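You operate a simulated robot arm through the tools that you are given. There is no shell and no other tool. Be economical: measure what you need, move in short steps, check, and stop when the job is done.

You are at the controls of a simulated two-armed robot. One attempt, no reset.

Task
Clamp the purple holder in the vice, screw its stud in, then unclamp it and stand it in its cup.
Fine: let the closing jaw catch no finger.

Only the result counts: the job must be done as asked and must still hold three seconds after the hand-in. Knocking over, shifting, dropping, spilling or breaking anything else fails it.

Robot
Two 7-joint arms with two-finger parallel grippers on one trunk, on a base that drives. Base frame: it is fixed to the floor where the robot stands at the start and does not move with it; the origin is under the middle of the robot, x ahead of it, y to its left, z up; the surface under the hand at the start is at about z = 0.85. Readings come in m, degrees, newtons and seconds.
The left shoulder is at the start at [0.07, 0.163, 1.17], the right one opposite. With the tool pointing down near the work surface each hand reaches from about 0.4 to 0.88 m from the robot's upright axis, wherever it stands, measured 20 degrees to its own side. Places, roughly: jaw lever [0.4, -0.1, 0.9]; purple holder's cup [0.5, -0.2, 0.9]; seat of the holder vice [0.5, 0, 0.9]; teal stud (3x3x6 cm) [0.6, -0.3, 0.9]. Payload 3.43 kg a hand.
The TCP of each hand is the grasp point between the finger pads, 0.034 m short of the fingertips. In the tool frame z runs along the fingers and y along their closing line. The gripper opens to 0.128 m. The fingers are 0.024 m wide and 0.012 m thick; the gripper's body (0.048 by 0.13 m) begins 0.096 m behind the TCP.
Orientation is told as [roll, pitch, yaw] about the base's x, y, z axes, in that order, counted from this pose: with the fingers straight down and closing along the base's y, the tool's x points along the base's -x, its y along +y and its z along -z.

Tools
- The arms move only by the tool nudge_tool. It takes "left_increments", "right_increments" or both (then of equal length, played together; a hand with none holds still); each is a list of rows, each a list of 7 numbers: the shift along the tool's x, y, z in units of 300 mm (1.0 is 300 mm), then the turn, a rotation vector about the tool's x, y, z in units of 60 degrees (1.0 is 60 degrees), then the closure, from 0 (fully open) to 1 (shut). In form: [[x, y, z, wx, wy, wz, hand], ...]. A call has 1 to 20 rows; each row is the pose to reach, as a shift and turn from the pose commanded when the call began, along the tool's axes at that moment. A call with a number of a shift or a turn outside -1 to 1 is refused whole. A row lasts 0.2 s, in which the tool goes at most 0.05 m and 8.6 degrees; a call with a longer step from one row to the next is refused whole, and so is a gripper value outside its range. Where a pose cannot be reached the arm comes as near as it can. A force on the tool above 90 N (or 10 N above the force at the start of the call, whichever is more), or a blocked arm, ends the call early, and 0.2 s more pass. Each finger travels about 0.153 m/s and halts on what it meets, pressing with about 35 N; the grip force reading is that of the motor and also rises with nothing between the fingers. The clock runs only during rows and for 0.2 s after the last one: add rows that repeat a pose to give the fingers time. The reply holds the time, the measured pose of the TCP, the force on the tool along the base axes, the opening and the grip force, in the units named above and with some noise, with the torque about the TCP (base axes, N m) and any sound that the robot's microphone picked up, and new pictures: "pictures" is both (left out), scene, wrist or none (wrist: the cameras of the hands that moved).
- Cameras (640 x 400 px; columns grow to the right, rows downward): "scene" is now at [0.1412, -0.0391, 1.4072]; the picture's right is [-0.38, -0.92, 0.00], its down [-0.55, 0.23, -0.80] and it looks along [0.74, -0.31, -0.60] (base axes); focal length 246 px, centre (320, 200). "left" rides on the left gripper at [0.076, 0.011, -0.16] in its tool frame; the picture's right is [-0.15, 0.99, 0.00], its down [-0.88, -0.13, -0.46] and it looks along [-0.45, -0.07, 0.89] (tool axes); focal length 234 px, centre (320, 200). "right" rides on the right gripper at [0.076, -0.011, -0.16] in its tool frame; the picture's right is [0.15, 0.99, 0.00], its down [-0.88, 0.13, -0.46] and it looks along [-0.45, 0.07, 0.89] (tool axes); focal length 234 px, centre (320, 200). There is no depth. A picture from a camera that has moved, and an enlarged one, comes with that camera's place and axes in the base frame and with its lens. The place of the scene camera against the robot may be out by one fixed shift of up to 0.025 m in any direction.
- move_column(by): slides the trunk up (or, below 0, down) by that many m; the arms and the scene camera ride with it, the base frame stays. It gives what a move gives, with no picture.
- steer(legs): drives the robot by 1 to 6 legs, each [ahead, left, turn to the left] in m, m and degrees, along the robot's own axes; the way and the turn of a leg run together, so that a leg with both is an arc; at most 1.5 m and 180 degrees a leg. The arms and the cameras ride along, it lands a little off, and it stops where it bumps. It gives what a move gives, and a new picture of the scene camera.
- aim_head(pan, tilt): turns the head with the scene camera to pan (to the left, within 86 degrees either way) and tilt (down, from -29 to 69), counted from straight ahead of the robot. It gives what a move gives, and a new picture of the scene camera.
- inspect(camera, box): a new picture of the part [left, top, right, bottom] of that camera's present view, enlarged. The clock stands still meanwhile.
- hand_in(): hands the job in; it is judged then, once.

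Work in short steps. Places have to be worked out from the pictures, the camera data and where the tool is seen: move nearer, look again, correct. Check each grasp and each placing, and mend what went wrong. You have 120 turns and 260 pictures in all, those below and enlarged ones among them. Open the grippers and draw the arms clear of the work before you hand the job in, unless the task says otherwise; then end with one line.

The tools are called as a command line: name --argument value ..., lists and objects as JSON in quotes. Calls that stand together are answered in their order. nudge_tool: Moves the arms, as the interface text tells. Its arguments: {"type":"object","properties":{"left_increments":{"type":"array"},"right_increments":{"type":"array"},"pictures":{"type":"string","enum":["both","scene","wrist","none"]}},"required":[]} The other tools are called the same way: move_column (by) slides the trunk up or down; steer (legs) drives the base; aim_head (pan, tilt) turns the head that bears the scene camera; inspect (camera, box) takes an enlarged picture of a part of a camera's view; hand_in () hands the job in.

At the start:

```text
time: 0.0
left_tcp_pos: [0.6762, 0.0653, 1.2031]
left_tcp_rot: [0.0, 0.0, 0.0]
left_ft_force: [-0.2, -0.3, 0.2]
left_torque: [0.02, -0.01, 0.01]
left_width: 0.1281
left_finger_force: 0.0
right_tcp_pos: [0.4769, -0.4459, 1.2441]
right_tcp_rot: [0.0, -0.1, -0.1]
right_ft_force: [0.2, -0.3, 0.7]
right_torque: [-0.01, 0.0, 0.0]
right_width: 0.128
right_finger_force: 0.0
trunk travel left (down, up): [-0.65, 0.29]
robot x, y, heading: [-0.0008, -0.0004, -0.4]
head pan, tilt: [-22.4, 36.5]
```

scene: 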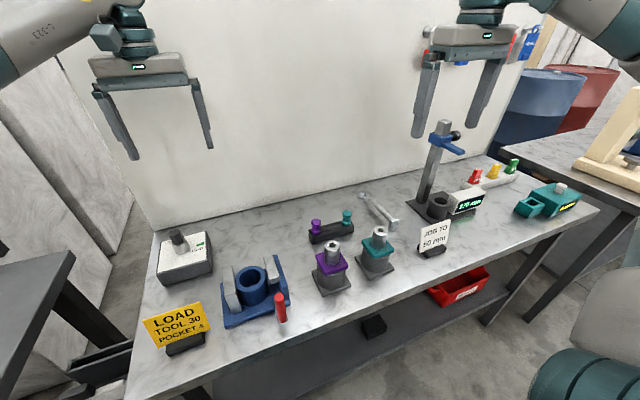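
right: 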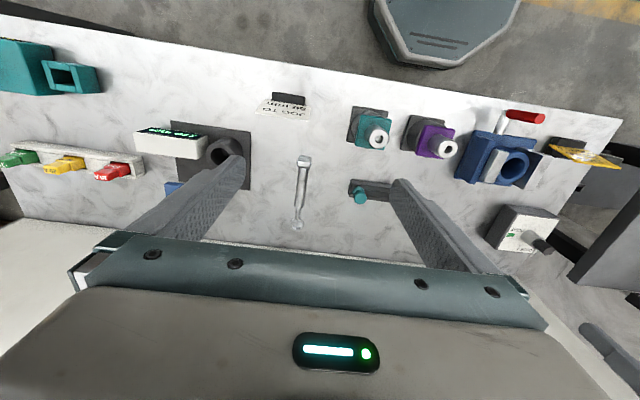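
left: 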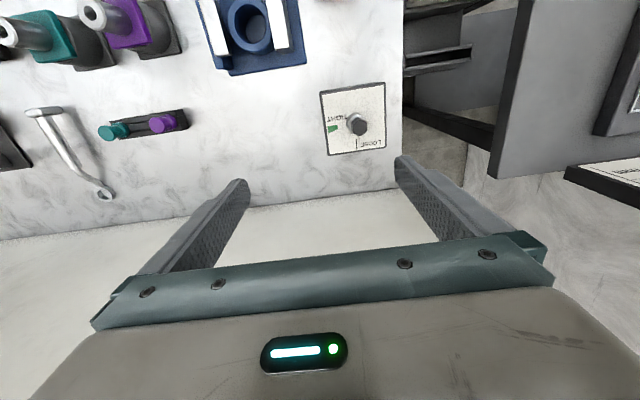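

The scene shows the vice (blue), the purple and teal holders in cups, and a stud rack. I enlarge the key parts first.

inspect --camera "scene" --box '[140, 220, 300, 360]'

inspect --camera "scene" --box '[290, 180, 460, 310]'

inspect --camera "left" --box '[0, 0, 400, 240]'

inspect --camera "right" --box '[330, 80, 630, 270]'

```text
2.86 times, centred on (220, 290) of scene
camera zoom: at [0.1412, -0.0391, 1.4072], right [-0.38, -0.92, 0.0], down [-0.55, 0.23, -0.8], along [0.74, -0.31, -0.6], focal length 703 px, centre (606, -57)
```

zoom: 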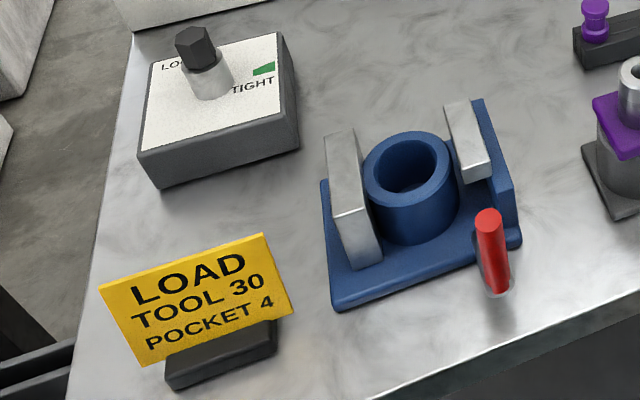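

```text
3.08 times, centred on (375, 245) of scene
camera zoom: at [0.1412, -0.0391, 1.4072], right [-0.38, -0.92, 0.0], down [-0.55, 0.23, -0.8], along [0.74, -0.31, -0.6], focal length 757 px, centre (151, 62)
```

zoom: 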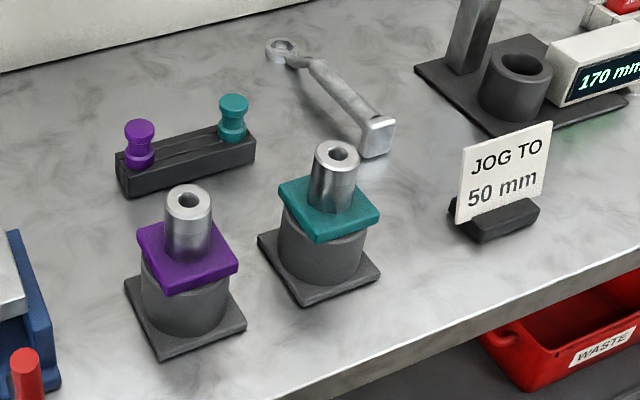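

```text
1.60 times, centred on (200, 120) of left
camera zoom: at [0.601, 0.0759, 1.362], right [0.15, 0.99, 0.0], down [0.88, -0.13, 0.46], along [0.45, -0.07, -0.89], focal length 375 px, centre (512, 328)
```

zoom: 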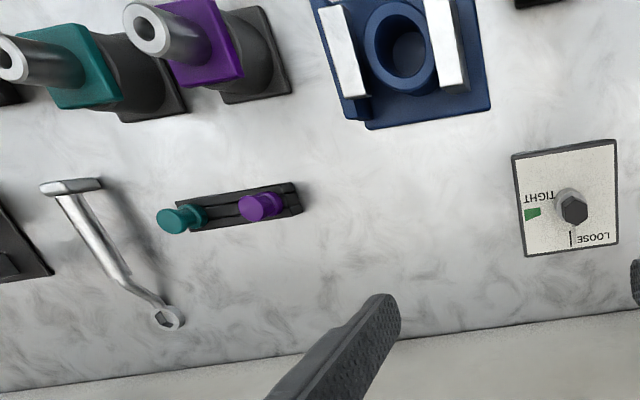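

```text
2.11 times, centred on (480, 175) of right
camera zoom: at [0.4025, -0.4559, 1.4021], right [-0.15, 0.99, 0.0], down [0.88, 0.13, 0.46], along [0.45, 0.07, -0.89], focal length 493 px, centre (-17, 253)
```

zoom: 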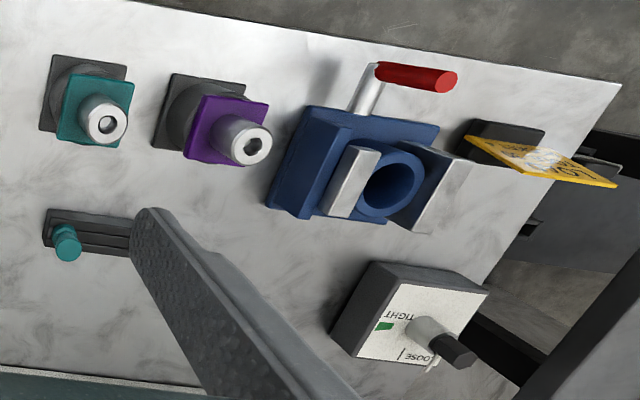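

I bring the left hand back over the vice to look at it closely; the right hand goes over the purple holder and rack to look.

nudge_tool --left_increments '[[0.14, 0.02, 0.03, 0, 0, 0, 0], [0.28, 0.04, 0.06, 0, 0, 0, 0], [0.42, 0.06, 0.09, 0, 0, 0, 0], [0.56, 0.08, 0.12, 0, 0, 0, 0], [0.7, 0.1, 0.15, 0, 0, 0, 0], [0.8, 0.12, 0.18, 0, 0, 0, 0]]' --right_increments '[[0, 0.1, 0.05, 0, 0, 0, 0], [0, 0.2, 0.1, 0, 0, 0, 0], [0, 0.3, 0.15, 0, 0, 0, 0], [0, 0.4, 0.2, 0, 0, 0, 0], [0, 0.5, 0.25, 0, 0, 0, 0], [0, 0.55, 0.28, 0, 0, 0, 0]]'

```text
time: 1.4
left_tcp_pos: [0.436, 0.103, 1.1479]
left_tcp_rot: [0.1, 0.0, 0.1]
left_ft_force: [0.3, 0.1, 0.0]
left_torque: [0.0, -0.03, 0.01]
left_width: 0.128
left_finger_force: 0.1
right_tcp_pos: [0.4765, -0.2785, 1.1595]
right_tcp_rot: [0.0, 0.2, 0.0]
right_ft_force: [-0.5, 0.5, 0.1]
right_torque: [-0.01, 0.0, -0.01]
right_width: 0.1279
right_finger_force: 0.0
trunk travel left (down, up): [-0.65, 0.29]
robot x, y, heading: [-0.0035, 0.0037, 0.3]
head pan, tilt: [-22.4, 36.5]
camera scene: at [0.1412, -0.0385, 1.4072], right [-0.38, -0.92, 0.0], down [-0.55, 0.23, -0.8], along [0.74, -0.31, -0.59], focal length 246 px, centre (320, 200)
camera right: at [0.402, -0.29, 1.3187], right [-0.15, 0.99, 0.0], down [0.88, 0.13, 0.46], along [0.45, 0.07, -0.89], focal length 234 px, centre (320, 200)
camera left: at [0.3602, 0.1127, 1.308], right [0.15, 0.99, 0.0], down [0.88, -0.13, 0.46], along [0.45, -0.07, -0.89], focal length 234 px, centre (320, 200)
```

scene: 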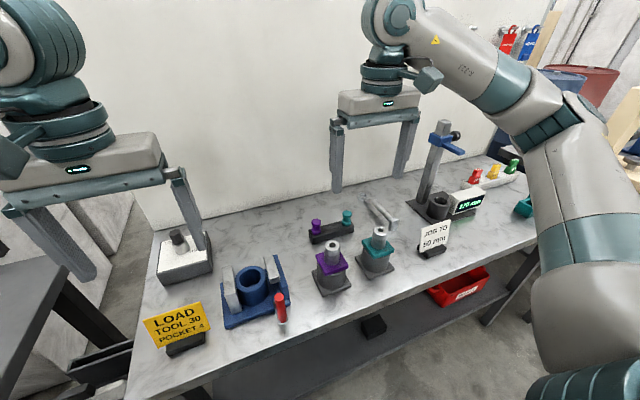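
right: 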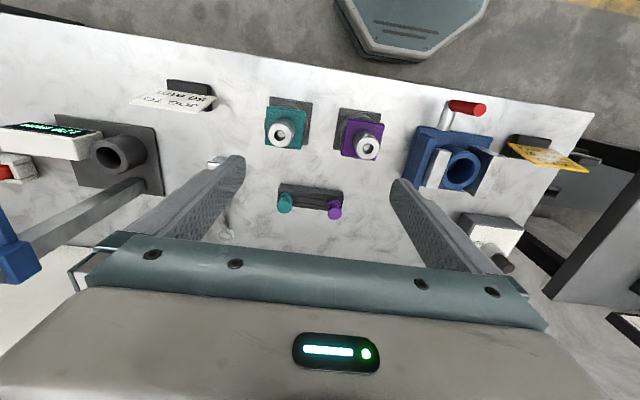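
left: 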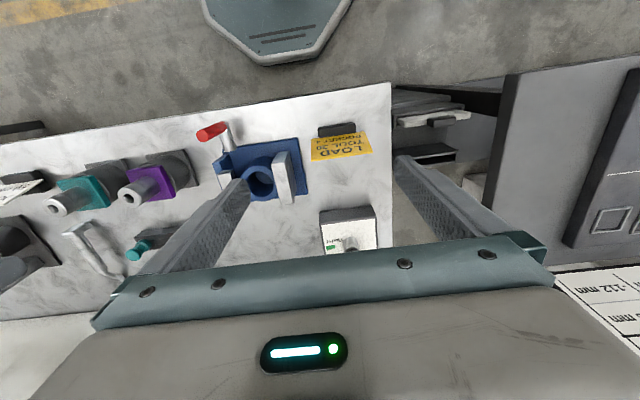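

Enlarging the vice and holder from both wrist cameras.

inspect --camera "left" --box '[180, 100, 340, 220]'

inspect --camera "right" --box '[240, 80, 520, 240]'

```text
3.33 times, centred on (260, 160) of left
camera zoom: at [0.3602, 0.1127, 1.308], right [0.15, 0.99, 0.0], down [0.88, -0.13, 0.46], along [0.45, -0.07, -0.89], focal length 781 px, centre (520, 333)
```

zoom: 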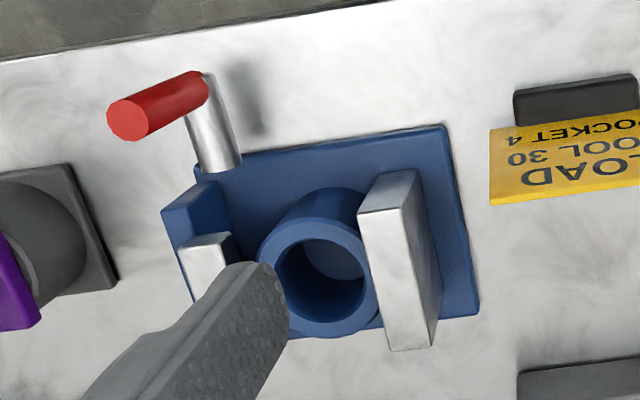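

```text
2.29 times, centred on (380, 160) of right
camera zoom: at [0.402, -0.29, 1.3187], right [-0.15, 0.99, 0.0], down [0.88, 0.13, 0.46], along [0.45, 0.07, -0.89], focal length 535 px, centre (183, 291)
```

zoom: 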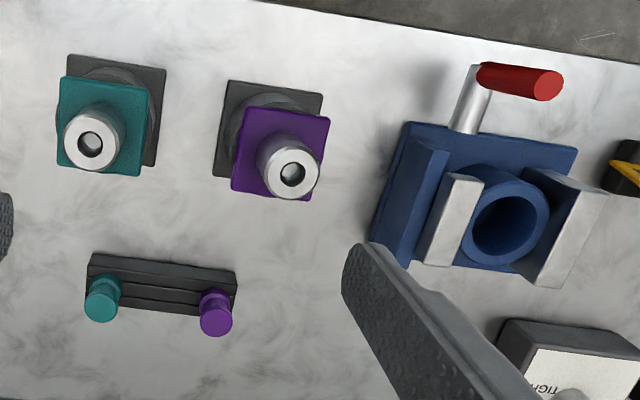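

Worked out by triangulation: ring seat (0.507,-0.019, top 0.923), lever handle upright at (0.405,-0.062, z 0.89–0.97) on a shaft along x, holder nose top (0.480,-0.207,0.981), purple stud about (0.624,-0.227,0.90). The lever is near the inner reach limit, so I back the base by 0.1 m.

steer --legs '[[-0.1, 0, 0]]'

```text
time: 2.5
left_tcp_pos: [0.3354, 0.1025, 1.1491]
left_tcp_rot: [0.1, 0.0, 0.0]
left_ft_force: [-0.3, 0.0, -0.5]
left_torque: [-0.01, -0.06, -0.01]
left_width: 0.1279
left_finger_force: 0.0
right_tcp_pos: [0.3774, -0.2801, 1.1609]
right_tcp_rot: [0.1, -0.1, 0.0]
right_ft_force: [-0.8, 0.2, 0.4]
right_torque: [-0.05, -0.05, 0.0]
right_width: 0.1281
right_finger_force: 0.0
trunk travel left (down, up): [-0.65, 0.29]
robot x, y, heading: [-0.1012, -0.0019, 0.1]
head pan, tilt: [-22.4, 36.5]
camera scene: at [0.0408, -0.039, 1.4071], right [-0.38, -0.92, 0.0], down [-0.55, 0.23, -0.8], along [0.74, -0.31, -0.6], focal length 246 px, centre (320, 200)
```

scene: 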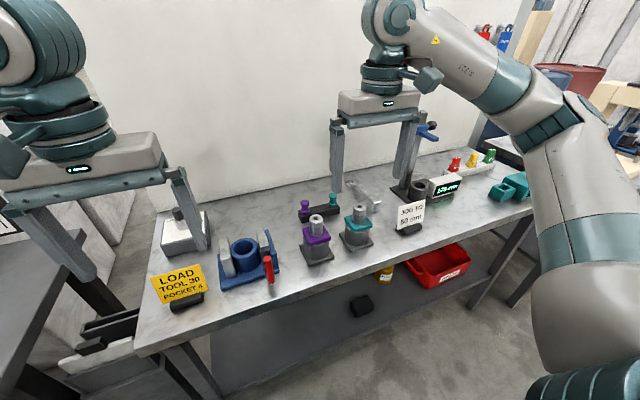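

Now the right hand goes over the holder at z≈1.08 while turning 60° (first part of a 90° yaw so that the fingers close along x, clear of the jaws).

nudge_tool --right_increments '[[-0.043, 0.03, 0.033, 0, 0, -0.125, 0], [-0.086, 0.06, 0.066, 0, 0, -0.25, 0], [-0.129, 0.09, 0.1, 0, 0, -0.375, 0], [-0.172, 0.12, 0.133, 0, 0, -0.5, 0], [-0.215, 0.15, 0.166, 0, 0, -0.625, 0], [-0.258, 0.18, 0.2, 0, 0, -0.75, 0], [-0.3, 0.21, 0.233, 0, 0, -0.875, 0], [-0.343, 0.243, 0.267, 0, 0, -1, 0]]' --pictures "none"

nudge_tool --right_increments '[[0, 0, 0, 0, 0, -0.125, 0], [0, 0, 0, 0, 0, -0.25, 0], [0, 0, 0, 0, 0, -0.375, 0], [0, 0, 0, 0, 0, -0.5, 0], [0, 0, 0, 0, 0, -0.5, 0]]'

```text
time: 4.3
left_tcp_pos: [0.3366, 0.1034, 1.1484]
left_tcp_rot: [0.0, 0.1, -0.1]
left_ft_force: [-0.1, -0.3, 0.0]
left_torque: [-0.02, -0.02, -0.05]
left_width: 0.1279
left_finger_force: 0.0
right_tcp_pos: [0.4787, -0.2039, 1.0796]
right_tcp_rot: [0.0, 0.0, 60.0]
right_ft_force: [0.8, 0.1, 0.4]
right_torque: [-0.03, 0.04, 0.01]
right_width: 0.128
right_finger_force: 0.0
trunk travel left (down, up): [-0.65, 0.29]
robot x, y, heading: [-0.1004, 0.0017, -0.3]
head pan, tilt: [-22.4, 36.5]
```

```text
time: 5.5
left_tcp_pos: [0.3364, 0.1019, 1.1497]
left_tcp_rot: [0.0, 0.0, 0.0]
left_ft_force: [0.0, 0.0, 0.3]
left_torque: [0.02, 0.01, 0.0]
left_width: 0.128
left_finger_force: 0.1
right_tcp_pos: [0.346, -0.1326, 1.0802]
right_tcp_rot: [0.0, 0.0, 89.9]
right_ft_force: [-0.9, 0.0, -0.4]
right_torque: [0.03, 0.0, -0.03]
right_width: 0.128
right_finger_force: 0.1
right hand out of reach, approached as far as the arm can: row 1, 2, 3, 4, 5
trunk travel left (down, up): [-0.65, 0.29]
robot x, y, heading: [-0.0992, -0.0002, 0.0]
head pan, tilt: [-22.4, 36.5]
camera scene: at [0.0413, -0.0396, 1.4071], right [-0.38, -0.92, 0.0], down [-0.55, 0.23, -0.8], along [0.74, -0.31, -0.6], focal length 246 px, centre (320, 200)
camera right: at [0.3566, -0.2084, 1.2382], right [-0.99, -0.14, 0.0], down [-0.13, 0.88, 0.46], along [-0.07, 0.45, -0.89], focal length 234 px, centre (320, 200)
```

scene: 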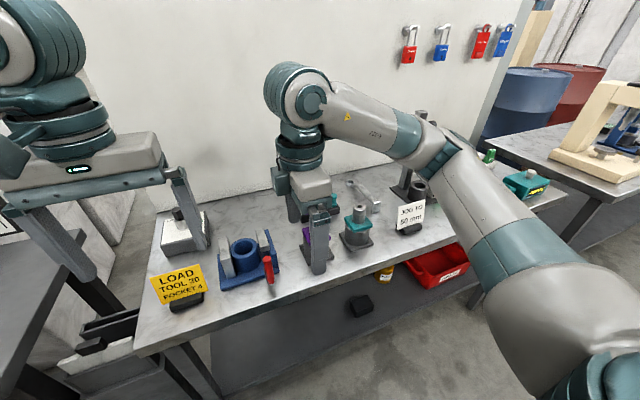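
right: 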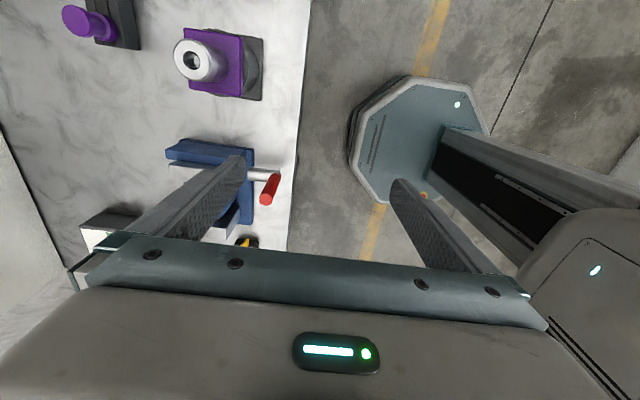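

Yaw +90 is beyond the wrist's limit, so I unwind and go to −90 instead.

nudge_tool --right_increments '[[0, 0, 0, 0, 0, 0.125, 0], [0, 0, 0, 0, 0, 0.25, 0], [0, 0, 0, 0, 0, 0.375, 0], [0, 0, 0, 0, 0, 0.5, 0], [0, 0, 0, 0, 0, 0.625, 0], [0, 0, 0, 0, 0, 0.75, 0], [0, 0, 0, 0, 0, 0.875, 0], [0, 0, 0, 0, 0, 1, 0]]' --pictures "none"

nudge_tool --right_increments '[[0, 0, 0, 0, 0, 0.125, 0], [0, 0, 0, 0, 0, 0.25, 0], [0, 0, 0, 0, 0, 0.375, 0], [0, 0, 0, 0, 0, 0.5, 0], [0, 0, 0, 0, 0, 0.625, 0], [0, 0, 0, 0, 0, 0.75, 0], [0, 0, 0, 0, 0, 0.875, 0], [0, 0, 0, 0, 0, 1, 0]]' --pictures "none"

nudge_tool --right_increments '[[0, 0, 0, 0, 0, 0.125, 0], [0, 0, 0, 0, 0, 0.25, 0], [0, 0, 0, 0, 0, 0.375, 0], [0, 0, 0, 0, 0, 0.5, 0], [0, 0, 0, 0, 0, 0.625, 0], [0, 0, 0, 0, 0, 0.75, 0], [0, 0, 0, 0, 0, 0.875, 0], [0, 0, 0, 0, 0, 1, 0]]'

```text
time: 7.3
left_tcp_pos: [0.3371, 0.1021, 1.1489]
left_tcp_rot: [0.0, 0.0, 0.0]
left_ft_force: [0.0, 0.6, 0.1]
left_torque: [0.02, 0.0, -0.01]
left_width: 0.1281
left_finger_force: 0.0
right_tcp_pos: [0.3462, -0.1294, 1.0788]
right_tcp_rot: [0.0, -0.1, 30.0]
right_ft_force: [-0.4, 0.2, -0.1]
right_torque: [0.03, 0.0, 0.01]
right_width: 0.128
right_finger_force: 0.0
trunk travel left (down, up): [-0.65, 0.29]
robot x, y, heading: [-0.098, -0.0016, -0.1]
head pan, tilt: [-22.4, 36.5]
```

```text
time: 9.2
left_tcp_pos: [0.3367, 0.1022, 1.1488]
left_tcp_rot: [-0.1, 0.0, -0.1]
left_ft_force: [-0.9, -0.5, -1.4]
left_torque: [-0.03, 0.03, -0.01]
left_width: 0.1279
left_finger_force: 0.1
right_tcp_pos: [0.3446, -0.1288, 1.0789]
right_tcp_rot: [-0.1, 0.0, -30.1]
right_ft_force: [0.1, -0.3, 0.5]
right_torque: [-0.01, -0.01, 0.04]
right_width: 0.1279
right_finger_force: 0.1
trunk travel left (down, up): [-0.65, 0.29]
robot x, y, heading: [-0.1011, -0.002, 0.1]
head pan, tilt: [-22.4, 36.5]
```

```text
time: 10.9
left_tcp_pos: [0.336, 0.1018, 1.1486]
left_tcp_rot: [0.0, 0.0, 0.0]
left_ft_force: [0.2, 0.2, 0.1]
left_torque: [-0.01, -0.02, 0.0]
left_width: 0.1279
left_finger_force: 0.1
right_tcp_pos: [0.3463, -0.1294, 1.0783]
right_tcp_rot: [0.0, 0.0, -90.2]
right_ft_force: [-0.3, 0.7, -0.7]
right_torque: [0.02, 0.01, 0.01]
right_width: 0.1282
right_finger_force: 0.1
trunk travel left (down, up): [-0.65, 0.29]
robot x, y, heading: [-0.0975, -0.0006, -0.1]
head pan, tilt: [-22.4, 36.5]
camera scene: at [0.0409, -0.0389, 1.4072], right [-0.38, -0.92, 0.0], down [-0.55, 0.23, -0.8], along [0.74, -0.31, -0.6], focal length 246 px, centre (320, 200)
camera right: at [0.3357, -0.0533, 1.2374], right [0.99, 0.14, 0.0], down [0.13, -0.88, 0.46], along [0.06, -0.45, -0.89], focal length 234 px, centre (320, 200)
```

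scene: 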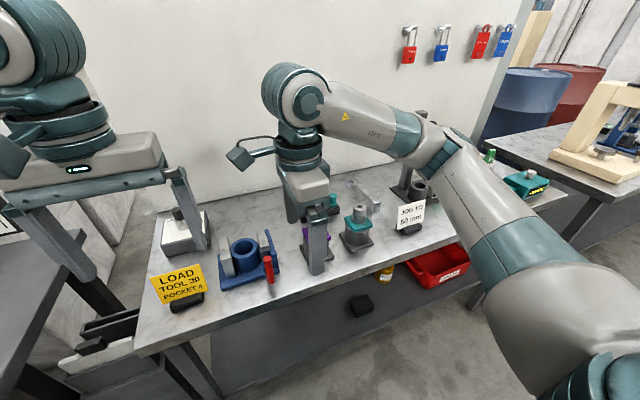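
right: 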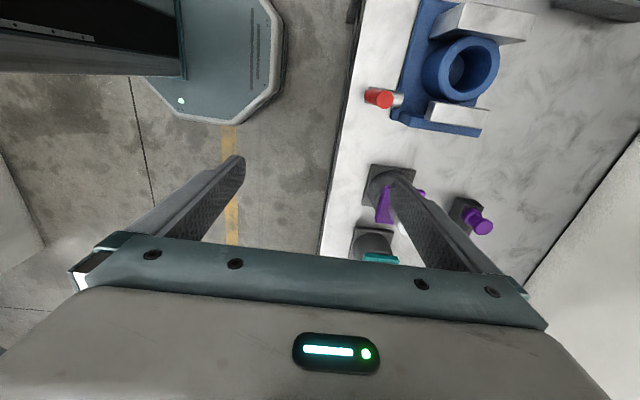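

Yaw −90 works (tool x = +y, tool y = +x). Moving over the holder at the same height.

nudge_tool --right_increments '[[-0.06, 0.11, 0, 0, 0, 0, 0], [-0.12, 0.22, 0, 0, 0, 0, 0], [-0.19, 0.34, 0, 0, 0, 0, 0], [-0.253, 0.447, 0, 0, 0, 0, 0], [-0.253, 0.447, 0, 0, 0, 0, 0]]'

inspect --camera "right" --box '[220, 40, 420, 260]'

```text
time: 12.2
left_tcp_pos: [0.3353, 0.1035, 1.1493]
left_tcp_rot: [0.1, -0.1, 0.0]
left_ft_force: [0.2, 0.9, 0.3]
left_torque: [0.0, -0.01, 0.0]
left_width: 0.1277
left_finger_force: 0.1
right_tcp_pos: [0.4799, -0.2057, 1.0791]
right_tcp_rot: [0.0, 0.0, -90.0]
right_ft_force: [0.6, -0.2, 0.3]
right_torque: [0.01, 0.0, -0.01]
right_width: 0.1277
right_finger_force: 0.1
trunk travel left (down, up): [-0.65, 0.29]
robot x, y, heading: [-0.1011, -0.0004, -0.0]
head pan, tilt: [-22.4, 36.5]
camera scene: at [0.0405, -0.0385, 1.4072], right [-0.38, -0.92, 0.0], down [-0.55, 0.23, -0.8], along [0.74, -0.31, -0.59], focal length 246 px, centre (320, 200)
camera right: at [0.4687, -0.1288, 1.2375], right [0.99, 0.15, 0.0], down [0.13, -0.88, 0.46], along [0.07, -0.45, -0.89], focal length 234 px, centre (320, 200)
```

scene: 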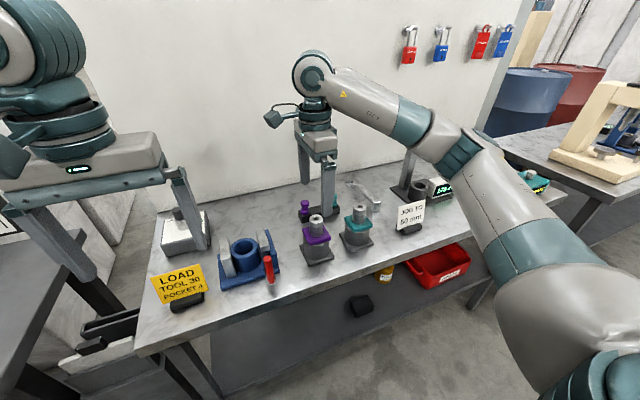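
right: 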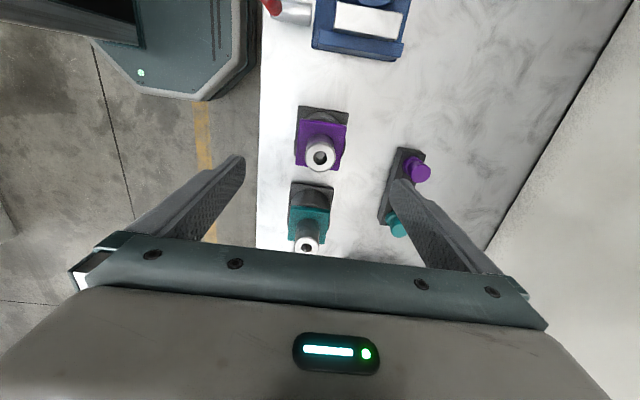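

```text
1.82 times, centred on (320, 150) of right
camera zoom: at [0.4687, -0.1288, 1.2375], right [0.99, 0.15, 0.0], down [0.13, -0.88, 0.46], along [0.07, -0.45, -0.89], focal length 426 px, centre (320, 291)
```

zoom: 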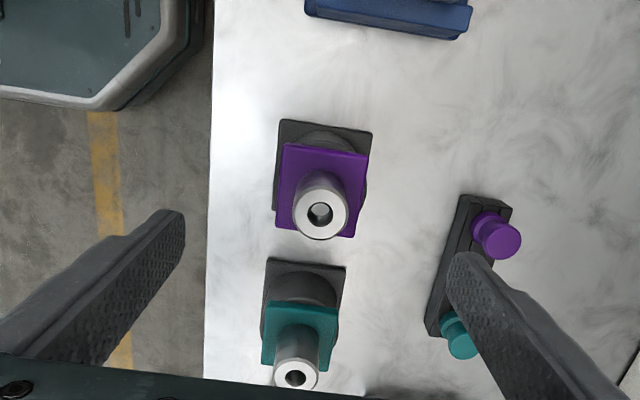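

Holder axis confirmed at about (0.481,-0.2045), flange top ≈0.919, nose top ≈0.981. I lower to TCP z 0.962 (tips 0.928) with the fingers open.

nudge_tool --right_increments '[[0.003, 0.003, 0.1, 0, 0, 0, 0], [0.003, 0.003, 0.2, 0, 0, 0, 0], [0.003, 0.003, 0.3, 0, 0, 0, 0.2], [0.003, 0.003, 0.39, 0, 0, 0, 0.4], [0.003, 0.003, 0.39, 0, 0, 0, 0.4]]'

inspect --camera "scene" --box '[200, 180, 400, 310]'

```text
time: 13.3
left_tcp_pos: [0.3365, 0.1034, 1.149]
left_tcp_rot: [0.0, 0.0, 0.0]
left_ft_force: [0.9, -0.1, 0.4]
left_torque: [-0.02, -0.01, -0.02]
left_width: 0.1279
left_finger_force: 0.1
right_tcp_pos: [0.4816, -0.2035, 0.9617]
right_tcp_rot: [0.1, 0.0, -90.0]
right_ft_force: [0.3, 0.1, -0.6]
right_torque: [0.0, 0.03, -0.01]
right_width: 0.0767
right_finger_force: 0.0
trunk travel left (down, up): [-0.65, 0.29]
robot x, y, heading: [-0.1021, 0.0006, 0.2]
head pan, tilt: [-22.4, 36.5]
camera scene: at [0.0406, -0.0387, 1.4072], right [-0.38, -0.92, 0.0], down [-0.55, 0.23, -0.8], along [0.74, -0.31, -0.59], focal length 246 px, centre (320, 200)
camera right: at [0.4706, -0.1277, 1.1208], right [0.99, 0.15, 0.0], down [0.13, -0.88, 0.46], along [0.07, -0.45, -0.89], focal length 234 px, centre (320, 200)
```

scene: 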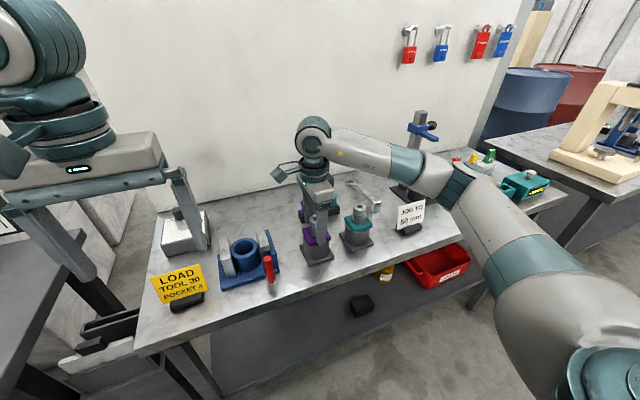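
right: 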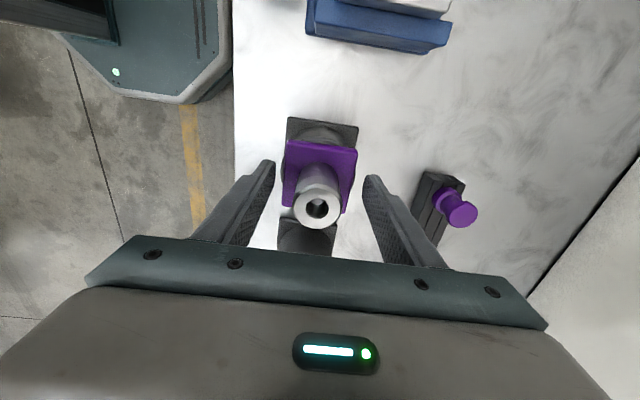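

```text
3.08 times, centred on (300, 245) of scene
camera zoom: at [0.0406, -0.0387, 1.4072], right [-0.38, -0.92, 0.0], down [-0.55, 0.23, -0.8], along [0.74, -0.31, -0.59], focal length 757 px, centre (382, 62)
```

zoom: 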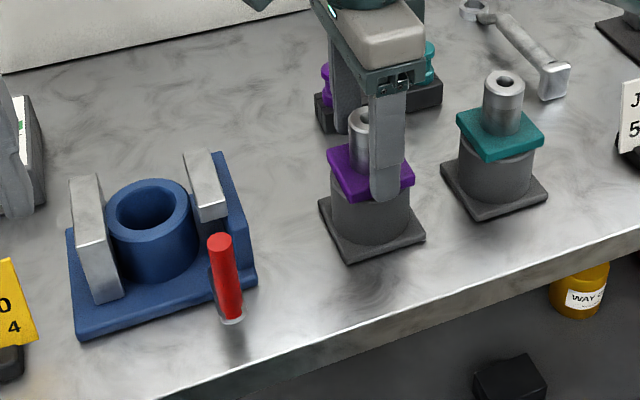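

Fingers straddle the nose symmetrically. Closing and then a short test lift.

nudge_tool --right_increments '[[-0.004, -0.003, 0, 0, 0, 0, 0.6], [-0.004, -0.003, 0, 0, 0, 0, 1], [-0.004, -0.003, 0, 0, 0, 0, 1], [-0.004, -0.003, 0, 0, 0, 0, 1], [-0.004, -0.003, 0, 0, 0, 0, 1]]' --pictures "none"

nudge_tool --right_increments '[[0, 0, -0.08, 0, 0, 0, 1], [0, 0, -0.16, 0, 0, 0, 1], [0, 0, -0.24, 0, 0, 0, 1], [0, 0, -0.32, 0, 0, 0, 1], [0, 0, -0.4, 0, 0, 0, 1]]'

inspect --camera "scene" --box '[200, 150, 400, 310]'

```text
time: 14.6
left_tcp_pos: [0.3366, 0.1035, 1.1474]
left_tcp_rot: [0.0, 0.0, 0.0]
left_ft_force: [0.2, -0.6, 0.8]
left_torque: [0.01, -0.02, 0.01]
left_width: 0.1279
left_finger_force: 0.0
right_tcp_pos: [0.4811, -0.2058, 0.9621]
right_tcp_rot: [0.0, 0.1, -90.0]
right_ft_force: [1.6, 1.6, 1.6]
right_torque: [0.21, 0.02, -0.06]
right_width: 0.0621
right_finger_force: 35.1
trunk travel left (down, up): [-0.65, 0.29]
robot x, y, heading: [-0.0969, -0.0002, 0.2]
head pan, tilt: [-22.4, 36.5]
```

```text
time: 15.8
left_tcp_pos: [0.3365, 0.1019, 1.1478]
left_tcp_rot: [0.0, 0.0, 0.0]
left_ft_force: [0.0, 0.0, -0.2]
left_torque: [0.02, -0.03, -0.03]
left_width: 0.1279
left_finger_force: 0.0
right_tcp_pos: [0.4803, -0.205, 1.084]
right_tcp_rot: [-0.1, 0.0, -90.0]
right_ft_force: [1.0, 0.7, -5.7]
right_torque: [0.01, -0.02, -0.01]
right_width: 0.0615
right_finger_force: 35.5
trunk travel left (down, up): [-0.65, 0.29]
robot x, y, heading: [-0.1019, -0.0003, -0.0]
head pan, tilt: [-22.4, 36.5]
camera scene: at [0.041, -0.0389, 1.4071], right [-0.38, -0.92, 0.0], down [-0.55, 0.23, -0.8], along [0.74, -0.31, -0.6], focal length 246 px, centre (320, 200)
camera right: at [0.4694, -0.1296, 1.2408], right [0.99, 0.15, 0.0], down [0.13, -0.88, 0.46], along [0.07, -0.45, -0.89], focal length 234 px, centre (320, 200)
```

scene: 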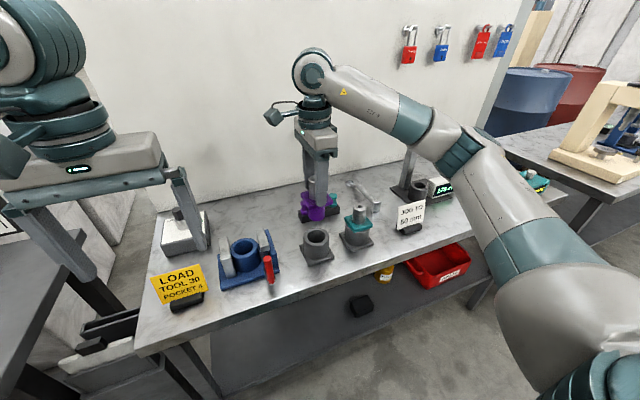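
right: 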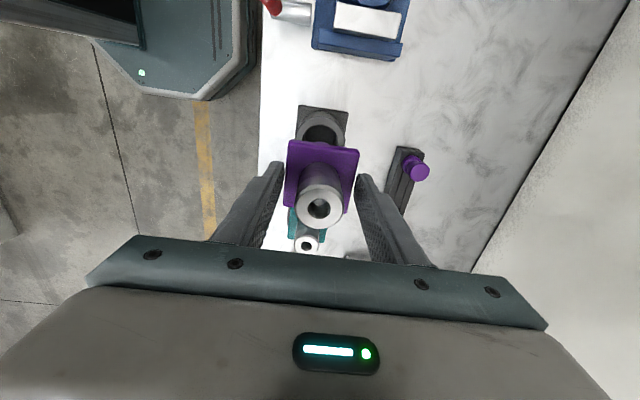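

```text
2.50 times, centred on (300, 230) of scene
camera zoom: at [0.041, -0.0389, 1.4071], right [-0.38, -0.92, 0.0], down [-0.55, 0.23, -0.8], along [0.74, -0.31, -0.6], focal length 615 px, centre (370, 125)
```

zoom: 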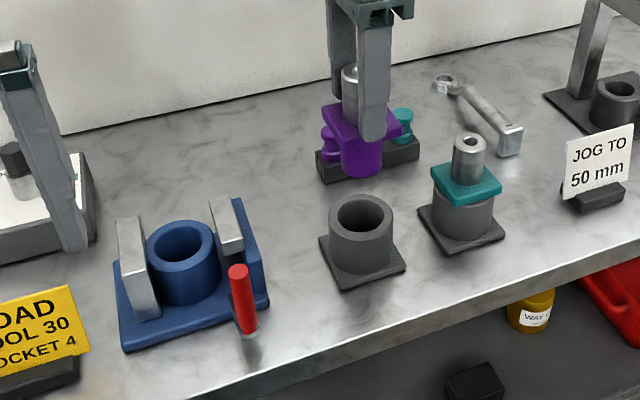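

The grip measured 62 mm, so the fingers hold the flange's x faces rather than the nose. I zoom in to check how deep the fingertips engage.

inspect --camera "right" --box '[260, 120, 380, 240]'

inspect --camera "scene" --box '[285, 150, 355, 230]'

inspect --camera "left" --box '[0, 60, 320, 260]'

```text
3.33 times, centred on (320, 180) of right
camera zoom: at [0.4694, -0.1296, 1.2408], right [0.99, 0.15, 0.0], down [0.13, -0.88, 0.46], along [0.07, -0.45, -0.89], focal length 781 px, centre (320, 267)
```

zoom: 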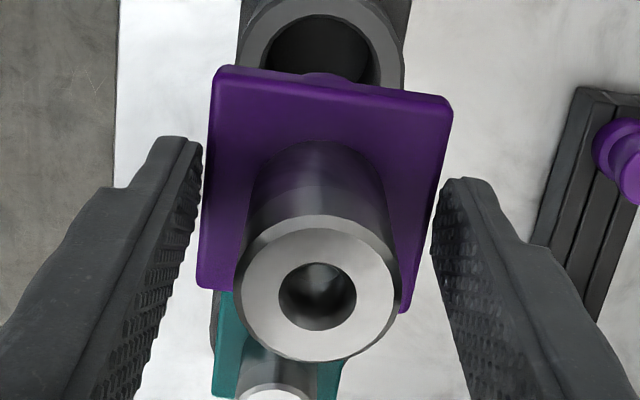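

```text
5.00 times, centred on (320, 190) of scene
camera zoom: at [0.041, -0.0389, 1.4071], right [-0.38, -0.92, 0.0], down [-0.55, 0.23, -0.8], along [0.74, -0.31, -0.6], focal length 1230 px, centre (320, 250)
```

zoom: 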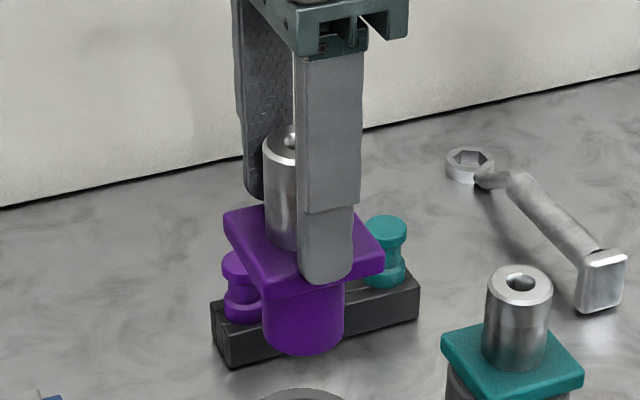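

```text
2.00 times, centred on (160, 160) of left
camera zoom: at [0.2606, 0.1123, 1.308], right [0.15, 0.99, 0.0], down [0.88, -0.13, 0.46], along [0.45, -0.07, -0.89], focal length 468 px, centre (640, 280)
```

zoom: 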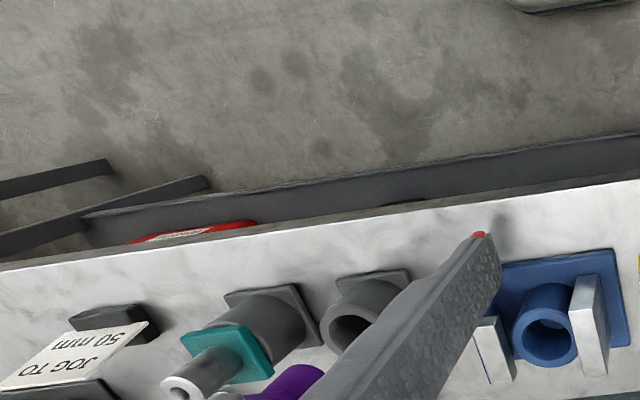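

The fingertips cover the flange's x faces, reaching about the flange underside — a fair grip with no finger on the jaw sides. I carry it to short of the vice and look at the ring.

nudge_tool --right_increments '[[0.1, 0.022, 0, 0, 0, 0, 1], [0.2, 0.044, 0, 0, 0, 0, 1], [0.3, 0.066, 0, 0, 0, 0, 1], [0.4, 0.089, 0, 0, 0, 0, 1], [0.4, 0.089, 0, 0, 0, 0, 1]]'

inspect --camera "right" --box '[200, 0, 440, 200]'

inspect --camera "scene" --box '[200, 190, 330, 310]'

```text
time: 16.9
left_tcp_pos: [0.3365, 0.1013, 1.1483]
left_tcp_rot: [0.1, 0.1, 0.0]
left_ft_force: [0.1, -0.2, 0.3]
left_torque: [0.01, -0.03, 0.0]
left_width: 0.1279
left_finger_force: 0.0
right_tcp_pos: [0.5091, -0.0866, 1.0826]
right_tcp_rot: [0.0, 0.2, -90.1]
right_ft_force: [0.0, -0.5, -6.2]
right_torque: [0.03, 0.01, 0.03]
right_width: 0.0616
right_finger_force: 34.8
trunk travel left (down, up): [-0.65, 0.29]
robot x, y, heading: [-0.1008, 0.0019, 0.1]
head pan, tilt: [-22.4, 36.5]
camera scene: at [0.0413, -0.0404, 1.4071], right [-0.38, -0.92, 0.0], down [-0.55, 0.23, -0.8], along [0.74, -0.31, -0.6], focal length 246 px, centre (320, 200)
camera right: at [0.4973, -0.01, 1.2411], right [0.99, 0.15, 0.0], down [0.13, -0.88, 0.45], along [0.07, -0.45, -0.89], focal length 234 px, centre (320, 200)
```

scene: 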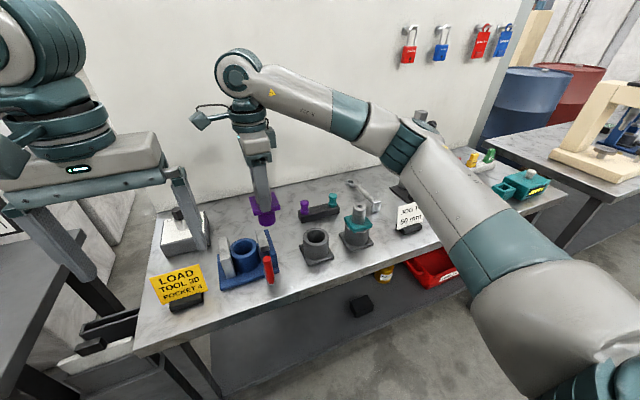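
right: 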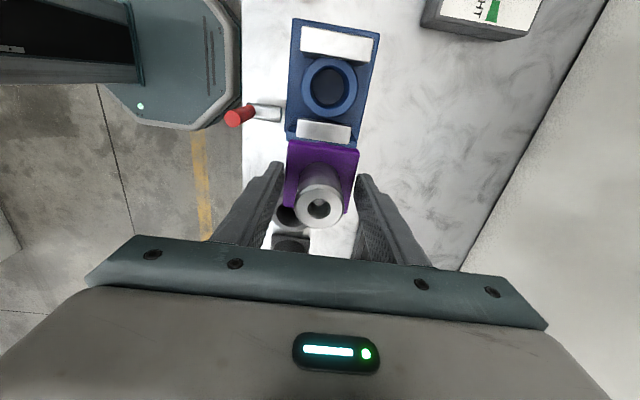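

```text
2.00 times, centred on (320, 100) of right
camera zoom: at [0.4973, -0.01, 1.2411], right [0.99, 0.15, 0.0], down [0.13, -0.88, 0.45], along [0.07, -0.45, -0.89], focal length 468 px, centre (320, 400)
```

zoom: 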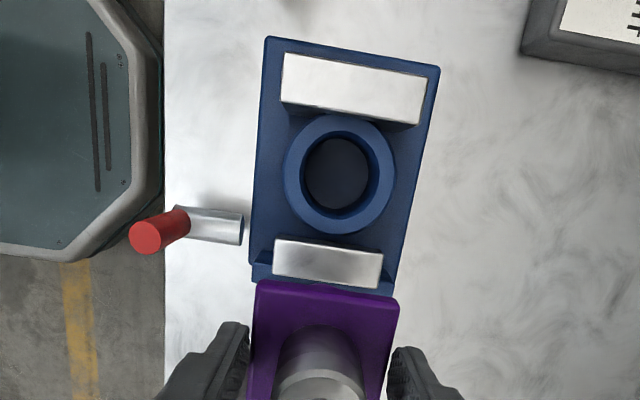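

```text
3.33 times, centred on (265, 250) of scene
camera zoom: at [0.0413, -0.0404, 1.4071], right [-0.38, -0.92, 0.0], down [-0.55, 0.23, -0.8], along [0.74, -0.31, -0.6], focal length 820 px, centre (503, 33)
```

zoom: 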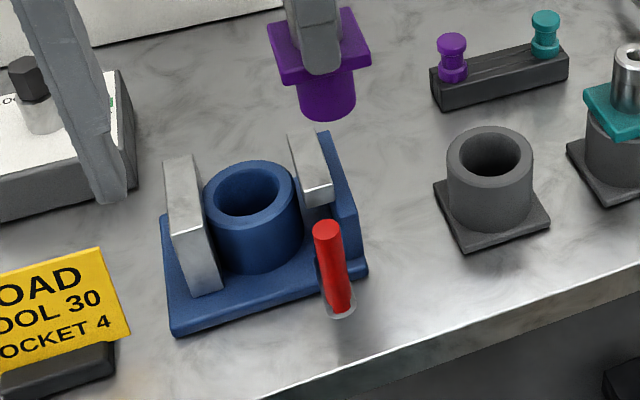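

Ring centre now about (0.510,-0.017), jaw gap ≈ 68 mm against a 62 mm flange. Moving over it at z 1.04 for a closer look.

nudge_tool --right_increments '[[0.08, 0, 0, 0, 0, 0, 1], [0.16, 0, 0, 0, 0, 0, 1], [0.23, 0, 0.0, 0, 0, 0, 1], [0.23, 0, 0.07, 0, 0, 0, 1], [0.23, 0, 0.14, 0, 0, 0, 1], [0.23, 0, 0.14, 0, 0, 0, 1]]'

inspect --camera "right" --box '[220, 60, 420, 260]'

inspect --camera "scene" --box '[200, 190, 330, 310]'

inspect --camera "left" --box '[180, 160, 340, 260]'

```text
time: 18.4
left_tcp_pos: [0.3355, 0.1031, 1.1493]
left_tcp_rot: [0.0, 0.0, 0.1]
left_ft_force: [-1.1, -0.7, 0.0]
left_torque: [0.01, 0.02, 0.01]
left_width: 0.1279
left_finger_force: 0.0
right_tcp_pos: [0.5067, -0.0152, 1.0395]
right_tcp_rot: [0.0, 0.1, -90.1]
right_ft_force: [0.1, 0.7, -5.8]
right_torque: [0.02, 0.02, 0.03]
right_width: 0.0618
right_finger_force: 35.1
trunk travel left (down, up): [-0.65, 0.29]
robot x, y, heading: [-0.1014, 0.0, -0.0]
head pan, tilt: [-22.4, 36.5]
camera scene: at [0.0413, -0.0386, 1.4072], right [-0.38, -0.92, 0.0], down [-0.55, 0.23, -0.8], along [0.74, -0.31, -0.6], focal length 246 px, centre (320, 200)
camera right: at [0.4966, 0.0607, 1.1977], right [0.99, 0.15, 0.0], down [0.13, -0.88, 0.46], along [0.07, -0.45, -0.89], focal length 234 px, centre (320, 200)
```

scene: 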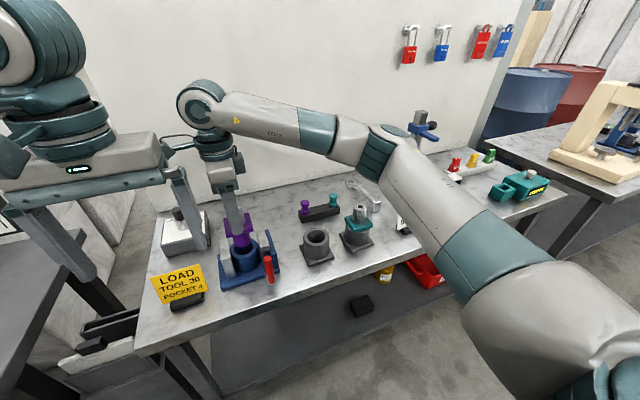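
right: 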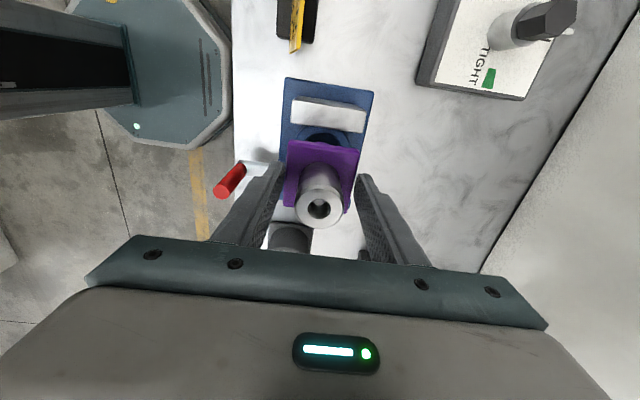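

```text
2.00 times, centred on (320, 160) of right
camera zoom: at [0.4966, 0.0607, 1.1977], right [0.99, 0.15, 0.0], down [0.13, -0.88, 0.46], along [0.07, -0.45, -0.89], focal length 468 px, centre (320, 280)
```

zoom: 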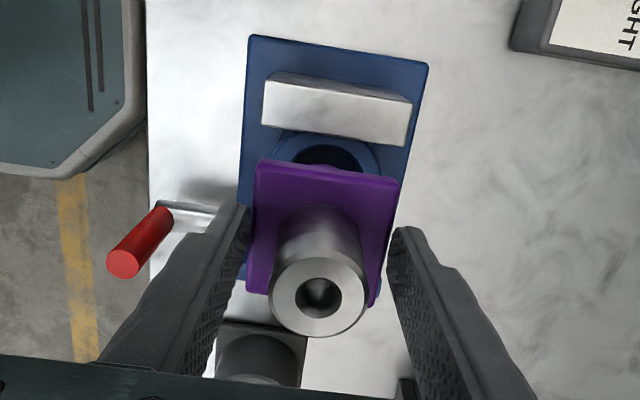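

```text
3.33 times, centred on (265, 250) of scene
camera zoom: at [0.0413, -0.0386, 1.4072], right [-0.38, -0.92, 0.0], down [-0.55, 0.23, -0.8], along [0.74, -0.31, -0.6], focal length 820 px, centre (503, 33)
```

zoom: 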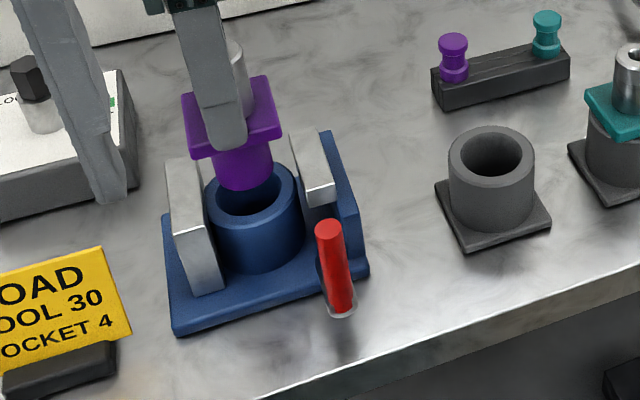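

```text
4.00 times, centred on (260, 210) of left
camera zoom: at [0.2609, 0.1126, 1.3079], right [0.15, 0.99, 0.0], down [0.88, -0.13, 0.46], along [0.45, -0.07, -0.89], focal length 937 px, centre (560, 160)
```

zoom: 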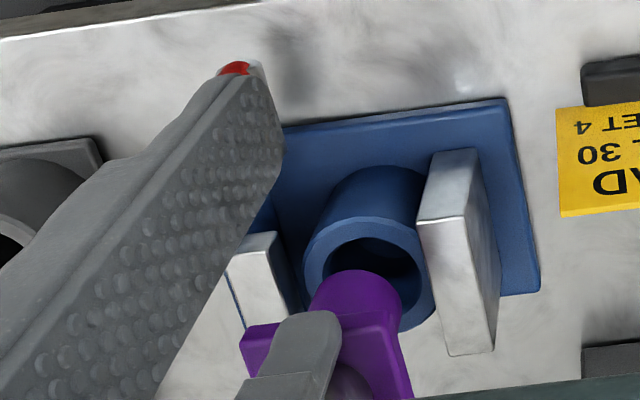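

Estimates scatter by a few mm, so I zoom in tighter to compare the plug axis with the ring.

inspect --camera "scene" --box '[210, 210, 290, 280]'

inspect --camera "right" --box '[270, 80, 390, 180]'

```text
5.71 times, centred on (250, 245) of scene
camera zoom: at [0.0413, -0.0386, 1.4072], right [-0.38, -0.92, 0.0], down [-0.55, 0.23, -0.8], along [0.74, -0.31, -0.6], focal length 1406 px, centre (720, -57)
```

zoom: 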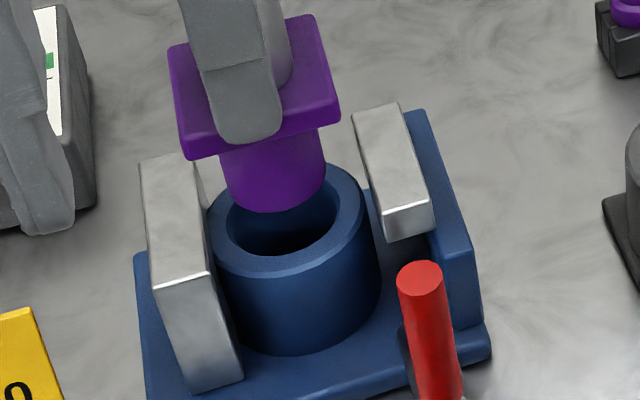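

```text
4.00 times, centred on (330, 130) of right
camera zoom: at [0.4966, 0.0607, 1.1977], right [0.99, 0.15, 0.0], down [0.13, -0.88, 0.46], along [0.07, -0.45, -0.89], focal length 937 px, centre (280, 480)
```

zoom: 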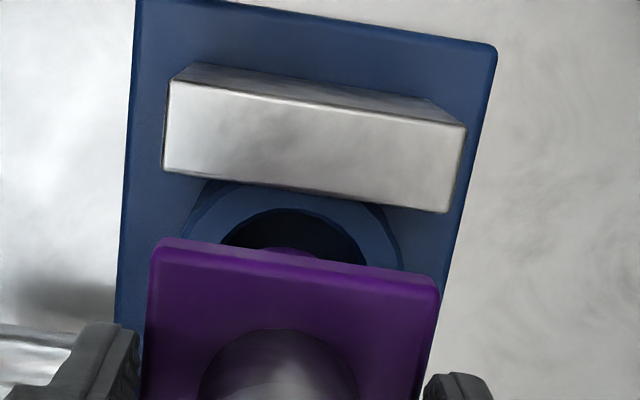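

The plug (⌀≈42 mm, its bottom ≈20 mm above the rim) lines up with the hole (⌀≈48 mm) to about 1–2 mm. I lower 3 cm slowly and check forces.

nudge_tool --right_increments '[[0.0, 0.004, 0.02, 0, 0, 0, 1], [0.0, 0.004, 0.04, 0, 0, 0, 1], [0.0, 0.004, 0.06, 0, 0, 0, 1], [0.0, 0.004, 0.08, 0, 0, 0, 1], [0.0, 0.004, 0.1, 0, 0, 0, 1]]' --pictures "none"

inspect --camera "scene" --box '[210, 210, 290, 280]'

inspect --camera "right" --box '[250, 60, 410, 240]'

```text
time: 19.6
left_tcp_pos: [0.3373, 0.1026, 1.1492]
left_tcp_rot: [0.0, 0.1, 0.1]
left_ft_force: [-0.4, -0.4, 0.8]
left_torque: [0.02, 0.02, -0.01]
left_width: 0.1283
left_finger_force: 0.1
right_tcp_pos: [0.5097, -0.0166, 1.0098]
right_tcp_rot: [-0.1, 0.0, -90.0]
right_ft_force: [-0.1, 0.0, -5.3]
right_torque: [0.05, 0.03, 0.0]
right_width: 0.0615
right_finger_force: 34.5
trunk travel left (down, up): [-0.65, 0.29]
robot x, y, heading: [-0.1003, -0.001, 0.0]
head pan, tilt: [-22.4, 36.5]
```

```text
5.71 times, centred on (250, 245) of scene
camera zoom: at [0.0417, -0.0389, 1.4071], right [-0.38, -0.92, 0.0], down [-0.55, 0.23, -0.8], along [0.74, -0.31, -0.6], focal length 1406 px, centre (720, -57)
```

zoom: 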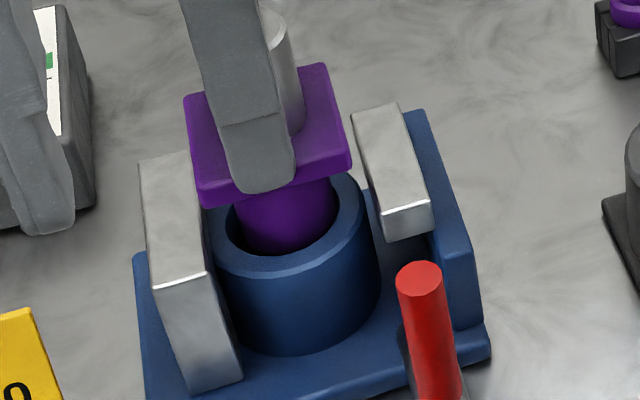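

```text
2.22 times, centred on (330, 150) of right
camera zoom: at [0.4985, 0.0599, 1.1683], right [0.99, 0.15, 0.0], down [0.13, -0.88, 0.46], along [0.07, -0.45, -0.89], focal length 520 px, centre (298, 311)
```

zoom: 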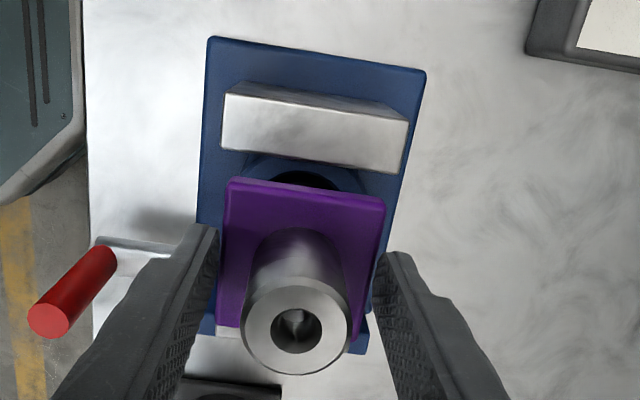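

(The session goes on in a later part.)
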